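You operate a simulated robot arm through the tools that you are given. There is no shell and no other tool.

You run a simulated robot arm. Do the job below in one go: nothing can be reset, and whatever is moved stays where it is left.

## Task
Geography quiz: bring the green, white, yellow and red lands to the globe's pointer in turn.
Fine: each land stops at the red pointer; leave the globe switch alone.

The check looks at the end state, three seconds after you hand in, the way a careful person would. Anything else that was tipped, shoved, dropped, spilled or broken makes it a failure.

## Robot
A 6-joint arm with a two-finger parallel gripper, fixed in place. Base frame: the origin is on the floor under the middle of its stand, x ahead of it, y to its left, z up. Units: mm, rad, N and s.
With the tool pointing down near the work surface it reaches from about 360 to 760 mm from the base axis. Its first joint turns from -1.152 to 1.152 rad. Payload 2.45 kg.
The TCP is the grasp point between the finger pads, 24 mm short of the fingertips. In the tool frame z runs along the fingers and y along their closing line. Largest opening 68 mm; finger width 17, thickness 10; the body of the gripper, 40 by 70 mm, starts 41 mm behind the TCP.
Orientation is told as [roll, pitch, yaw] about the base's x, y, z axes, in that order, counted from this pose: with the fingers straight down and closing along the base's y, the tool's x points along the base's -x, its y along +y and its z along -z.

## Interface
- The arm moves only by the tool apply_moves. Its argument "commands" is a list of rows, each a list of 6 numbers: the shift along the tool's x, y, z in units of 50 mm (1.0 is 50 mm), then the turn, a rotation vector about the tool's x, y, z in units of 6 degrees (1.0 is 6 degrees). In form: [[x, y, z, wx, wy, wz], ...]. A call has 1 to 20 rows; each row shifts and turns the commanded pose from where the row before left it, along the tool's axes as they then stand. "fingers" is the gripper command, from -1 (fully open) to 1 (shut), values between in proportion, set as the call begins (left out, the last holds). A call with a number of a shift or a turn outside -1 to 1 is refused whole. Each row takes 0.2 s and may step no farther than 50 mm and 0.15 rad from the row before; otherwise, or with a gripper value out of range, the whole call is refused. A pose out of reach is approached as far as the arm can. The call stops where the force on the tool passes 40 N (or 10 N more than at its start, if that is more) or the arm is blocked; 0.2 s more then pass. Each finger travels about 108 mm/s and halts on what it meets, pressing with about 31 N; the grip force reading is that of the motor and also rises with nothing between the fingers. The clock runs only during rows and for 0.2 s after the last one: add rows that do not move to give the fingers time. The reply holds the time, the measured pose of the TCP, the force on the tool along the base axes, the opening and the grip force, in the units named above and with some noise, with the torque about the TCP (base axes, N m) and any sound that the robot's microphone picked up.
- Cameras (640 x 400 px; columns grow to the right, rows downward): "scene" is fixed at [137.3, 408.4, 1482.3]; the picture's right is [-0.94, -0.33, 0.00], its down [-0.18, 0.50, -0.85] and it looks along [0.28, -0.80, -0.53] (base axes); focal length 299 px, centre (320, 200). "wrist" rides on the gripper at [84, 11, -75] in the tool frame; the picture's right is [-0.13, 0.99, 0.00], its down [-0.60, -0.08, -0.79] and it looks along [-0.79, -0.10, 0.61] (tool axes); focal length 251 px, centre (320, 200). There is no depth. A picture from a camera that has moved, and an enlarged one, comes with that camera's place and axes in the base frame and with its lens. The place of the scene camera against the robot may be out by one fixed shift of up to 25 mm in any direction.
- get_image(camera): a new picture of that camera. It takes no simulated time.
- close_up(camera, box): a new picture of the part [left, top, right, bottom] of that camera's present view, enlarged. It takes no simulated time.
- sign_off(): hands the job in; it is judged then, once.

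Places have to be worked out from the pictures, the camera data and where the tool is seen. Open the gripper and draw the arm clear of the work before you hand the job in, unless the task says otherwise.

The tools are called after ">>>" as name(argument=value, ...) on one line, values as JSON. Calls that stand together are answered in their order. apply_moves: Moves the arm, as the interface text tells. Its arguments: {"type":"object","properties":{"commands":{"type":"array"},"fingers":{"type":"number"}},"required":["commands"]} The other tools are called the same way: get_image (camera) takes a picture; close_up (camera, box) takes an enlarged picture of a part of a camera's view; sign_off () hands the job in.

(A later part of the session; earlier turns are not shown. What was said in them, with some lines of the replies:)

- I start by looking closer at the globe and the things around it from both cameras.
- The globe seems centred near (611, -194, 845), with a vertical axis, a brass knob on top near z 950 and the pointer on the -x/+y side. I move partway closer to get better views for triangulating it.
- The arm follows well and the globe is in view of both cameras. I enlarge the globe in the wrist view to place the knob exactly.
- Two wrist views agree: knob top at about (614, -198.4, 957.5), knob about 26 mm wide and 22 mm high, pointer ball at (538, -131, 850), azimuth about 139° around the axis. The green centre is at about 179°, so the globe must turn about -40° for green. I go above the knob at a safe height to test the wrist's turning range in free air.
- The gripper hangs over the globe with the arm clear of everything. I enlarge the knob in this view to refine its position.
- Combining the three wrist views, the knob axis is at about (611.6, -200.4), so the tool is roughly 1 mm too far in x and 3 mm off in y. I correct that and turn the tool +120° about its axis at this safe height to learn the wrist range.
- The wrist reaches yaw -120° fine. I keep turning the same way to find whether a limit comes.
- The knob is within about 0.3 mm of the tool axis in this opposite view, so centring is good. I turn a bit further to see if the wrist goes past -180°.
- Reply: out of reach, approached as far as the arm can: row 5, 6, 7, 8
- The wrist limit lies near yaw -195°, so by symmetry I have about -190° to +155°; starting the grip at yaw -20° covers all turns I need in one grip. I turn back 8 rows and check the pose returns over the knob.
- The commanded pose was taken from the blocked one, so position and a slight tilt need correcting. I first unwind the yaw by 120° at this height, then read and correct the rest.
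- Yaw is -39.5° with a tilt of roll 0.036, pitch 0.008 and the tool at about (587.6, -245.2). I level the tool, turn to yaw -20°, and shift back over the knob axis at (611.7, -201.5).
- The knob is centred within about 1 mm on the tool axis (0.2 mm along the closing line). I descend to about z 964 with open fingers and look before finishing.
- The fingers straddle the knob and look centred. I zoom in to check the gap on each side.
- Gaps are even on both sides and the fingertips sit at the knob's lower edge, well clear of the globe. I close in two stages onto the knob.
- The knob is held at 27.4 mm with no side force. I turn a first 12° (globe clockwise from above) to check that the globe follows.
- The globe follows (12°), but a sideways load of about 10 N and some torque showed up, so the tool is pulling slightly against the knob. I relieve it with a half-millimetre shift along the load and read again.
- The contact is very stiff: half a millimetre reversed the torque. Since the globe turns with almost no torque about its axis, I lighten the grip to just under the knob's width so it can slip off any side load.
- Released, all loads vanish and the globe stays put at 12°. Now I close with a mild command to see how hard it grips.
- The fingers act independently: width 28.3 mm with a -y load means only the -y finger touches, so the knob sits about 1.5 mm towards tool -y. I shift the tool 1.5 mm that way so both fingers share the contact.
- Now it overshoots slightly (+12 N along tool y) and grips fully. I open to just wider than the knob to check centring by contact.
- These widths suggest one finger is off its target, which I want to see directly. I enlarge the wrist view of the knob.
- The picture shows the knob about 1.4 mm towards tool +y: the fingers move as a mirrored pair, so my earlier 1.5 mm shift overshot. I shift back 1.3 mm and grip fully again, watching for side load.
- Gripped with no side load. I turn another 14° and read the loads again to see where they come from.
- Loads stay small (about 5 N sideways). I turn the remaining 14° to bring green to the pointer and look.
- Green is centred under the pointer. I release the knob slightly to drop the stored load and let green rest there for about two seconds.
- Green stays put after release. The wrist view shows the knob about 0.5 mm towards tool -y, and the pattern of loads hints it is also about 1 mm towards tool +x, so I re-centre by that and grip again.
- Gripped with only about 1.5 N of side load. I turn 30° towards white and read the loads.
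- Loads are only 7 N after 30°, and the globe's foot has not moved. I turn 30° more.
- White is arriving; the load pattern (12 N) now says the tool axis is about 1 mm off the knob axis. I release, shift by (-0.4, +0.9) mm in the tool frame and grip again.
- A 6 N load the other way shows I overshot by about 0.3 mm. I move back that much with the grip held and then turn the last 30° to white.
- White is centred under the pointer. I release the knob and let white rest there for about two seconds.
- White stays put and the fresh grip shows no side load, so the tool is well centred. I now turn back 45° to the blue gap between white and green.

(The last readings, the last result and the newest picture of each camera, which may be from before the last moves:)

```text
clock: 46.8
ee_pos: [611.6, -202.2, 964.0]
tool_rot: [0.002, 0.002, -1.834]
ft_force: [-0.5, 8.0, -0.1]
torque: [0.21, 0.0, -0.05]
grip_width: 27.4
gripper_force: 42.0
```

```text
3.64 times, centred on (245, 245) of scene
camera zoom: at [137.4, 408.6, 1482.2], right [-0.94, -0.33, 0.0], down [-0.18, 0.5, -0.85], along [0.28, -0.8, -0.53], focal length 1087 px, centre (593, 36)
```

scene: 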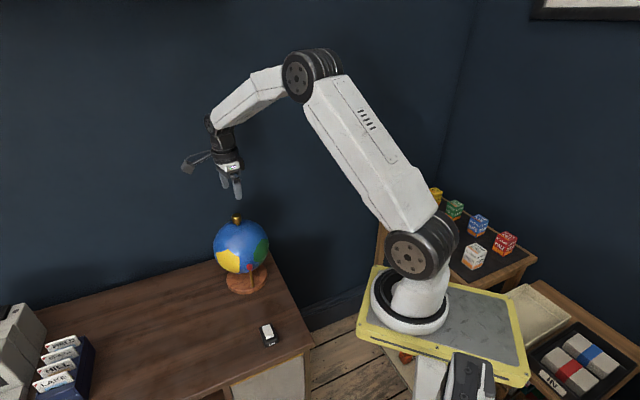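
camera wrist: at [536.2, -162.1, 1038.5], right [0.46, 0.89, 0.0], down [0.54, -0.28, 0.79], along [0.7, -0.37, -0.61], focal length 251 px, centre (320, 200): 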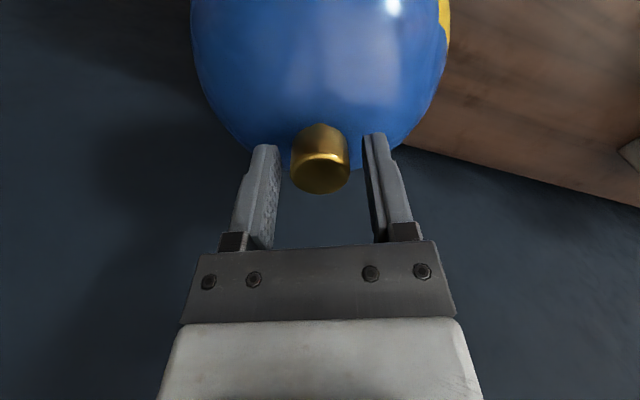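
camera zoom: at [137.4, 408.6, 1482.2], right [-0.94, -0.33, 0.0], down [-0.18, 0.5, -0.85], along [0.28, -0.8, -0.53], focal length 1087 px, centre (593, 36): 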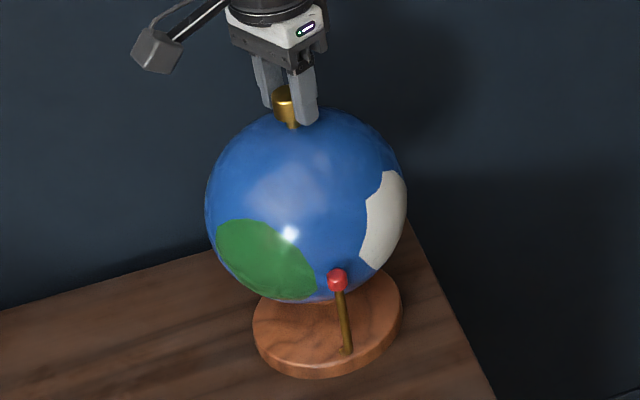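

The pointer is over the blue gap. I release and re-grip here to drop the 8 N load before the long pass over green.

>>> apply_moves(commands=[[0, 0, 0, 0, 0, 0], [0, 0, 0, 0, 0, 0], [0, 0, 0, 0, 0, 0]], fingers=0.05)

>>> apply_moves(commands=[[0, 0, 0, 0, 0, 0], [0, 0, 0, 0, 0, 0], [0, 0, 0, 0, 0, 0], [0, 0, 0, 0, 0, 0]], fingers=0.5)

```text
clock: 47.6
ee_pos: [611.2, -202.9, 964.5]
tool_rot: [0.001, 0.0, -1.835]
ft_force: [-0.3, 0.0, 0.0]
torque: [0.0, 0.01, 0.0]
grip_width: 32.4
gripper_force: 0.0
```

```text
clock: 48.6
ee_pos: [610.6, -203.2, 964.0]
tool_rot: [0.001, -0.001, -1.837]
ft_force: [0.3, -0.7, -0.2]
torque: [-0.03, -0.06, -0.01]
grip_width: 27.2
gripper_force: 42.3
```

No load at the fresh grip. I turn 90° in one go, passing green without stopping, to the blue gap before yellow.

>>> apply_moves(commands=[[0, 0, 0, 0, 0, -1], [0, 0, 0, 0, 0, -1], [0, 0, 0, 0, 0, -1], [0, 0, 0, 0, 0, -1], [0, 0, 0, 0, 0, -1], [0, 0, 0, 0, 0, -1], [0, 0, 0, 0, 0, -1], [0, 0, 0, 0, 0, -1], [0, 0, 0, 0, 0, -1], [0, 0, 0, 0, 0, -1], [0, 0, 0, 0, 0, -1], [0, 0, 0, 0, 0, -1], [0, 0, 0, 0, 0, -1], [0, 0, 0, 0, 0, -1], [0, 0, 0, 0, 0, -1]])

>>> close_up(camera="scene", box=[205, 190, 285, 300])

```text
clock: 51.8
ee_pos: [612.1, -201.2, 964.5]
tool_rot: [0.002, -0.001, -0.262]
ft_force: [1.6, 7.3, 8.8]
torque: [0.4, 0.55, -0.02]
grip_width: 27.3
gripper_force: 42.1
```

```text
3.64 times, centred on (245, 245) of scene
camera zoom: at [137.2, 408.6, 1482.2], right [-0.94, -0.33, 0.0], down [-0.18, 0.5, -0.85], along [0.28, -0.8, -0.53], focal length 1087 px, centre (593, 36)
```

zoom: 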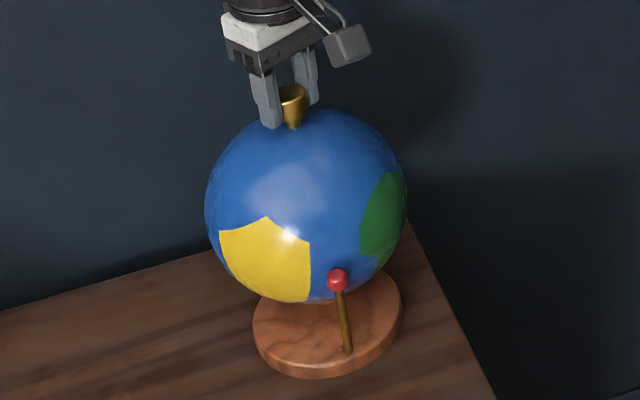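

Green passed without stopping and the pointer is over the blue gap next to yellow, with small loads. I re-grip once more to zero the load.

>>> apply_moves(commands=[[0, 0, 0, 0, 0, 0], [0, 0, 0, 0, 0, 0], [0, 0, 0, 0, 0, 0]], fingers=0.05)

>>> apply_moves(commands=[[0, 0, 0, 0, 0, 0], [0, 0, 0, 0, 0, 0], [0, 0, 0, 0, 0, 0], [0, 0, 0, 0, 0, 0]], fingers=0.5)

>>> apply_moves(commands=[[0, 0, 0, 0, 0, -1], [0, 0, 0, 0, 0, -1], [0, 0, 0, 0, 0, -1], [0, 0, 0, 0, 0, -1], [0, 0, 0, 0, 0, -1], [0, 0, 0, 0, 0, -1], [0, 0, 0, 0, 0, -1], [0, 0, 0, 0, 0, -0.5], [0, 0, 0, 0, 0, 0]])

>>> close_up(camera="scene", box=[205, 190, 285, 300])

```text
clock: 52.6
ee_pos: [612.2, -201.8, 963.7]
tool_rot: [0.0, -0.001, -0.265]
ft_force: [0.6, 0.3, -0.3]
torque: [-0.04, 0.02, 0.03]
grip_width: 32.1
gripper_force: 0.1
```

```text
clock: 53.6
ee_pos: [612.9, -200.6, 964.8]
tool_rot: [0.001, -0.002, -0.265]
ft_force: [1.3, 5.8, 0.0]
torque: [0.16, -0.1, -0.01]
grip_width: 27.4
gripper_force: 42.4
```

```text
clock: 55.6
ee_pos: [611.9, -201.2, 964.3]
tool_rot: [0.0, -0.002, 0.524]
ft_force: [3.9, 11.8, -7.3]
torque: [0.43, -0.4, 0.06]
grip_width: 27.3
gripper_force: 42.3
```

```text
3.64 times, centred on (245, 245) of scene
camera zoom: at [137.6, 408.7, 1482.2], right [-0.94, -0.33, 0.0], down [-0.18, 0.5, -0.85], along [0.28, -0.8, -0.53], focal length 1087 px, centre (593, 36)
```

zoom: 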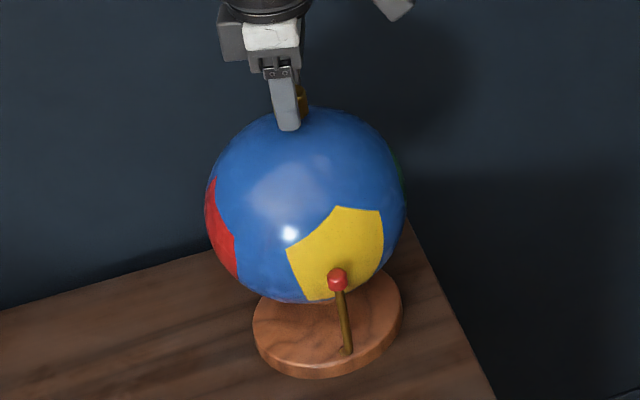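

Yellow is centred under the pointer. I release, nudge the tool 0.3 mm to match the knob, and let yellow rest for about two seconds.

>>> apply_moves(commands=[[0, 0, 0, 0, 0, 0], [0, 0, 0, 0, 0, 0], [0, 0, 0, 0, 0, 0], [-0.003, 0.005, 0, 0, 0, 0], [0, 0, 0, 0, 0, 0], [0, 0, 0, 0, 0, 0], [0, 0, 0, 0, 0, 0], [0, 0, 0, 0, 0, 0], [0, 0, 0, 0, 0, 0], [0, 0, 0, 0, 0, 0]], fingers=0.0)

>>> close_up(camera="scene", box=[205, 190, 285, 300])

>>> apply_moves(commands=[[0, 0, 0, 0, 0, 0], [0, 0, 0, 0, 0, 0], [0, 0, 0, 0, 0, 0], [0, 0, 0, 0, 0, 0]], fingers=0.5)

```text
clock: 57.8
ee_pos: [611.4, -202.1, 963.9]
tool_rot: [0.0, -0.001, 0.52]
ft_force: [0.1, 0.5, 0.0]
torque: [-0.01, 0.0, 0.02]
grip_width: 34.1
gripper_force: 0.0
```

```text
3.64 times, centred on (245, 245) of scene
camera zoom: at [137.3, 408.4, 1482.3], right [-0.94, -0.33, 0.0], down [-0.18, 0.5, -0.85], along [0.28, -0.8, -0.53], focal length 1087 px, centre (593, 36)
```

zoom: 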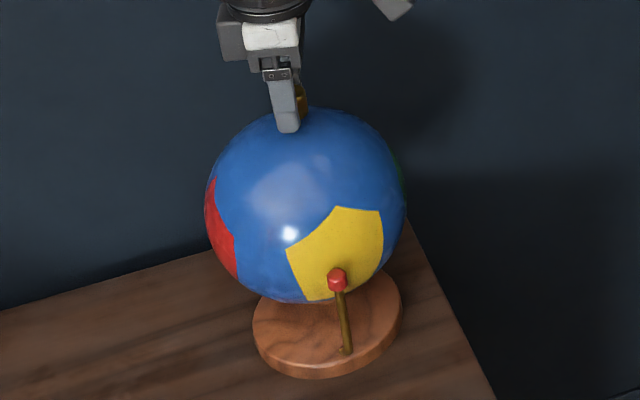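

```text
clock: 58.8
ee_pos: [612.6, -201.7, 964.7]
tool_rot: [0.001, 0.0, 0.521]
ft_force: [-3.5, 6.9, 1.7]
torque: [0.14, 0.21, 0.0]
grip_width: 27.3
gripper_force: 41.9
```

Yellow stays. The new grip shows 7.7 N along tool y, so I ease 0.35 mm that way and turn 45° towards red.

>>> apply_moves(commands=[[0, 0.007, 0, 0, 0, 0], [0, 0, 0, 0, 0, 0]])

>>> apply_moves(commands=[[0, 0, 0, 0, 0, -1], [0, 0, 0, 0, 0, -1], [0, 0, 0, 0, 0, -1], [0, 0, 0, 0, 0, -1], [0, 0, 0, 0, 0, -1], [0, 0, 0, 0, 0, -1], [0, 0, 0, 0, 0, -1], [0, 0, 0, 0, 0, -0.5]])

>>> close_up(camera="scene", box=[205, 190, 285, 300])

```text
clock: 59.4
ee_pos: [611.9, -201.1, 964.0]
tool_rot: [-0.002, -0.004, 0.521]
ft_force: [0.3, 4.6, 2.2]
torque: [-0.3, 0.67, 0.04]
grip_width: 27.6
gripper_force: 43.4
```

```text
clock: 61.2
ee_pos: [611.5, -200.4, 964.0]
tool_rot: [-0.002, 0.001, 1.308]
ft_force: [2.4, -1.5, -2.0]
torque: [0.54, -0.31, -0.05]
grip_width: 27.3
gripper_force: 42.0
```

```text
3.64 times, centred on (245, 245) of scene
camera zoom: at [137.4, 408.3, 1482.3], right [-0.94, -0.33, 0.0], down [-0.18, 0.5, -0.85], along [0.28, -0.8, -0.53], focal length 1087 px, centre (593, 36)
```

zoom: 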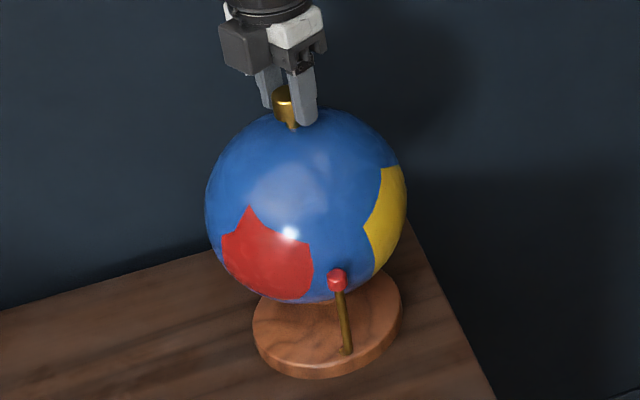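

Loads are tiny (about 3 N) and red is next to the pointer. I turn the last 45° to bring red to the pointer.

>>> apply_moves(commands=[[0, 0, 0, 0, 0, -1], [0, 0, 0, 0, 0, -1], [0, 0, 0, 0, 0, -1], [0, 0, 0, 0, 0, -1], [0, 0, 0, 0, 0, -1], [0, 0, 0, 0, 0, -1], [0, 0, 0, 0, 0, -1], [0, 0, 0, 0, 0, -0.5], [0, 0, 0, 0, 0, 0]])

>>> close_up(camera="scene", box=[205, 190, 285, 300])

```text
clock: 63.2
ee_pos: [611.7, -201.3, 963.0]
tool_rot: [-0.001, 0.0, 2.093]
ft_force: [0.0, -6.2, 1.8]
torque: [0.47, 0.27, 0.01]
grip_width: 27.5
gripper_force: 41.8
```

```text
3.64 times, centred on (245, 245) of scene
camera zoom: at [137.4, 408.2, 1482.3], right [-0.94, -0.33, 0.0], down [-0.18, 0.5, -0.85], along [0.28, -0.8, -0.53], focal length 1087 px, centre (593, 36)
```

zoom: 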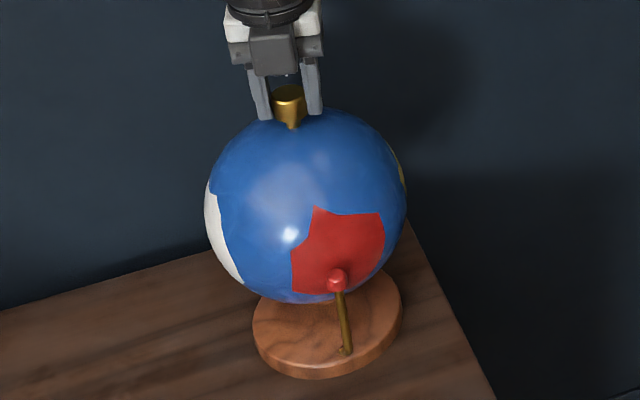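

Red is centred under the pointer. I release the knob gently and let red rest.

>>> apply_moves(commands=[[0, 0, 0, 0, 0, 0], [0, 0, 0, 0, 0, 0], [0, 0, 0, 0, 0, 0], [0, 0, 0, 0, 0, 0], [0, 0, 0, 0, 0, 0], [0, 0, 0, 0, 0, 0], [0, 0, 0, 0, 0, 0], [0, 0, 0, 0, 0, 0], [0, 0, 0, 0, 0, 0], [0, 0, 0, 0, 0, 0]], fingers=0.0)

>>> close_up(camera="scene", box=[205, 190, 285, 300])

>>> close_up(camera="wrist", box=[240, 110, 400, 230])

```text
clock: 65.4
ee_pos: [610.7, -200.9, 964.1]
tool_rot: [-0.003, 0.001, 2.09]
ft_force: [-0.5, -0.3, 0.6]
torque: [0.03, -0.02, 0.02]
grip_width: 34.1
gripper_force: 0.0
```

```text
3.64 times, centred on (245, 245) of scene
camera zoom: at [137.3, 408.4, 1482.3], right [-0.94, -0.33, 0.0], down [-0.18, 0.5, -0.85], along [0.28, -0.8, -0.53], focal length 1087 px, centre (593, 36)
```

zoom: 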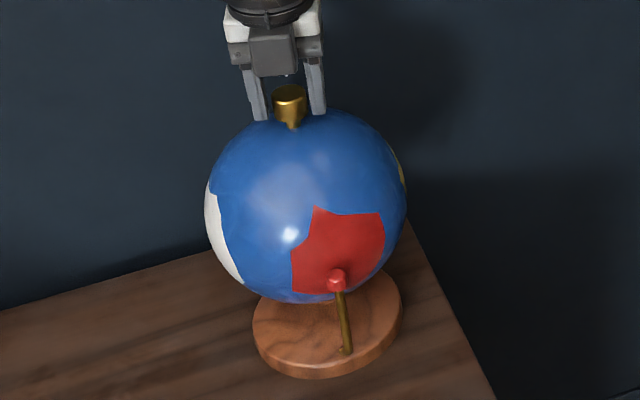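

```text
3.33 times, centred on (320, 170) of wrist
camera zoom: at [642.3, -278.2, 1039.3], right [-0.92, -0.38, 0.0], down [-0.23, 0.56, 0.79], along [-0.3, 0.73, -0.61], focal length 838 px, centre (320, 300)
```

zoom: 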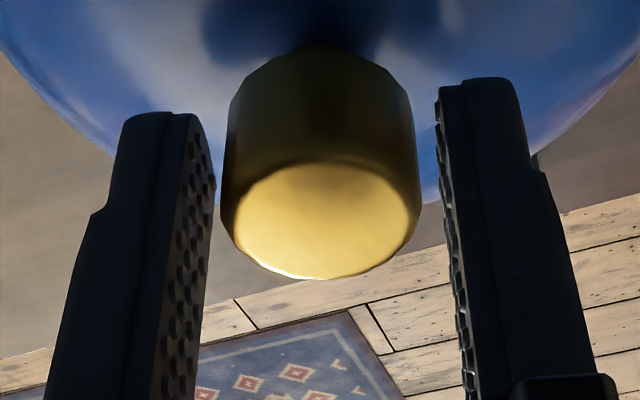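

Red stays in place and both fingers are clear of the knob. I open fully, then lift straight up about 150 mm.

>>> apply_moves(commands=[[0, 0, 0, 0, 0, 0], [0, 0, 0, 0, 0, 0], [0, 0, -0.2, 0, 0, 0], [0, 0, -0.3, 0, 0, 0], [0, 0, -0.5, 0, 0, 0], [0, 0, -0.6, 0, 0, 0], [0, 0, -0.7, 0, 0, 0], [0, 0, -0.7, 0, 0, 0], [0, 0, 0, 0, 0, 0]], fingers=-1)

>>> get_image(camera="scene")

```text
clock: 67.4
ee_pos: [613.5, -201.1, 1113.7]
tool_rot: [-0.001, 0.0, 2.09]
ft_force: [-0.1, -0.4, 0.2]
torque: [0.01, -0.01, -0.01]
grip_width: 68.3
gripper_force: 0.1
```

```text
taken
```

scene: 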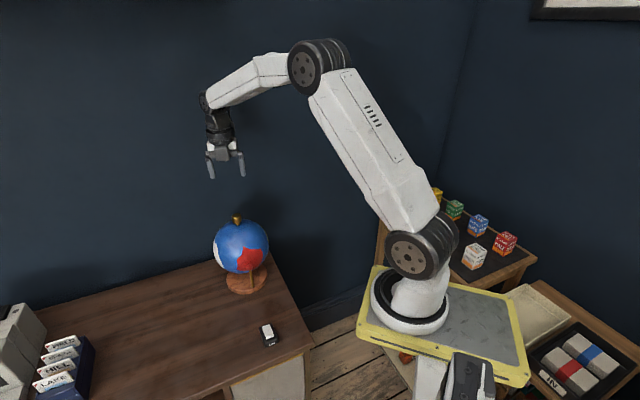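

The arm is up and clear. I unwind the wrist while rising further, so the arm ends well away from the globe.

>>> apply_moves(commands=[[0, 0, -0.15, 0, 0, 1], [0, 0, -0.15, 0, 0, 1], [0, 0, -0.15, 0, 0, 1], [0, 0, -0.15, 0, 0, 1], [0, 0, -0.15, 0, 0, 1], [0, 0, -0.15, 0, 0, 1], [0, 0, -0.15, 0, 0, 1], [0, 0, -0.15, 0, 0, 1], [0, 0, -0.15, 0, 0, 1], [0, 0, -0.15, 0, 0, 1], [0, 0, -0.15, 0, 0, 1], [0, 0, -0.15, 0, 0, 1], [0, 0, -0.15, 0, 0, 1], [0, 0, -0.15, 0, 0, 1], [0, 0, -0.15, 0, 0, 1], [0, 0, -0.15, 0, 0, 1], [0, 0, -0.15, 0, 0, 1], [0, 0, -0.15, 0, 0, 1], [0, 0, -0.15, 0, 0, 1], [0, 0, -0.15, 0, 0, 1]])

>>> apply_moves(commands=[[0.7, -0.15, 0, 0, 0, 0], [0.7, -0.15, 0, 0, 0, 0], [0.7, -0.15, 0, 0, 0, 0], [0.7, -0.15, 0, 0, 0, 0], [0.7, -0.15, 0, 0, 0, 0], [0.7, -0.15, 0, 0, 0, 0], [0.6, -0.15, 0, 0, 0, 0], [0, 0, 0, 0, 0, 0]])

>>> get_image(camera="scene")

>>> close_up(camera="scene", box=[205, 205, 285, 300])

>>> close_up(camera="scene", box=[230, 300, 310, 360])

>>> get_image(camera="wrist")

```text
clock: 71.6
ee_pos: [610.8, -201.7, 1263.5]
tool_rot: [0.0, -0.001, -0.007]
ft_force: [-0.3, -0.1, 0.3]
torque: [0.01, -0.03, -0.01]
grip_width: 68.0
gripper_force: 0.0
```

```text
clock: 73.4
ee_pos: [372.1, -252.8, 1262.3]
tool_rot: [0.001, -0.002, -0.003]
ft_force: [0.1, 0.6, 0.3]
torque: [0.02, 0.0, -0.02]
grip_width: 68.0
gripper_force: 0.0
```

```text
taken
```

scene: 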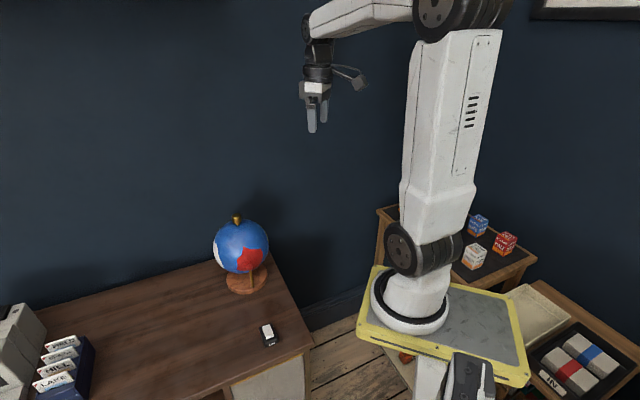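

```text
4.21 times, centred on (245, 252) of scene
camera zoom: at [137.3, 408.4, 1482.3], right [-0.94, -0.33, 0.0], down [-0.18, 0.5, -0.85], along [0.28, -0.8, -0.53], focal length 1259 px, centre (636, -21)
```

zoom: 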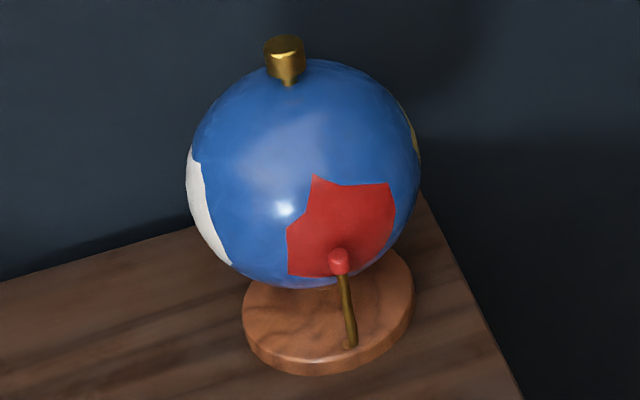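

```text
6.67 times, centred on (270, 330) of scene
camera zoom: at [137.3, 408.4, 1482.3], right [-0.94, -0.33, 0.0], down [-0.18, 0.5, -0.85], along [0.28, -0.8, -0.53], focal length 1993 px, centre (653, -667)
```

zoom: 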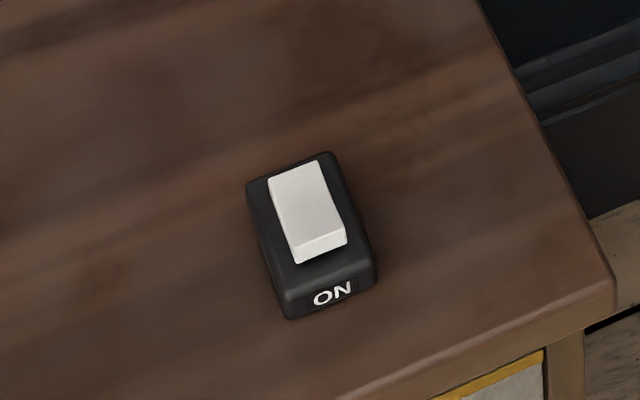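

```text
taken
camera wrist: at [286.3, -240.4, 1337.6], right [0.13, 0.99, 0.0], down [0.6, -0.08, 0.79], along [0.79, -0.1, -0.61], focal length 251 px, centre (320, 200)
```

wrist: 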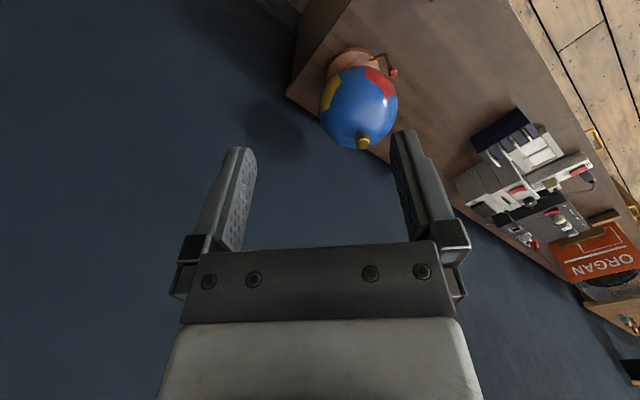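

Red rests at the pointer, the globe's foot is where it was at the start, and the switch is untouched. The arm is clear with the gripper open. Green, white, yellow and red have each stopped at the pointer in turn, so I hand the job in.

>>> sign_off()

```text
The job is handed in.
```

I brought the green, white, yellow and red lands to the globe's pointer in that order and handed the job in. No result has come back.

- **Stops:** Each land rested centred under the red pointer for about two seconds with the knob released. Red is the one there now.
- **Between white and yellow:** The globe had to turn back past green. I took that in one turn and stopped only over the blue gaps on either side.
- **Globe and switch:** The switch was not touched. In the last pictures it looks the same as at the start, and the globe's foot is in its original place.
- **Arm:** The gripper is open and the arm is drawn back, clear of the desk.

While turning the knob, the arm put side loads of up to about 12 N on the globe, but nothing shifted.
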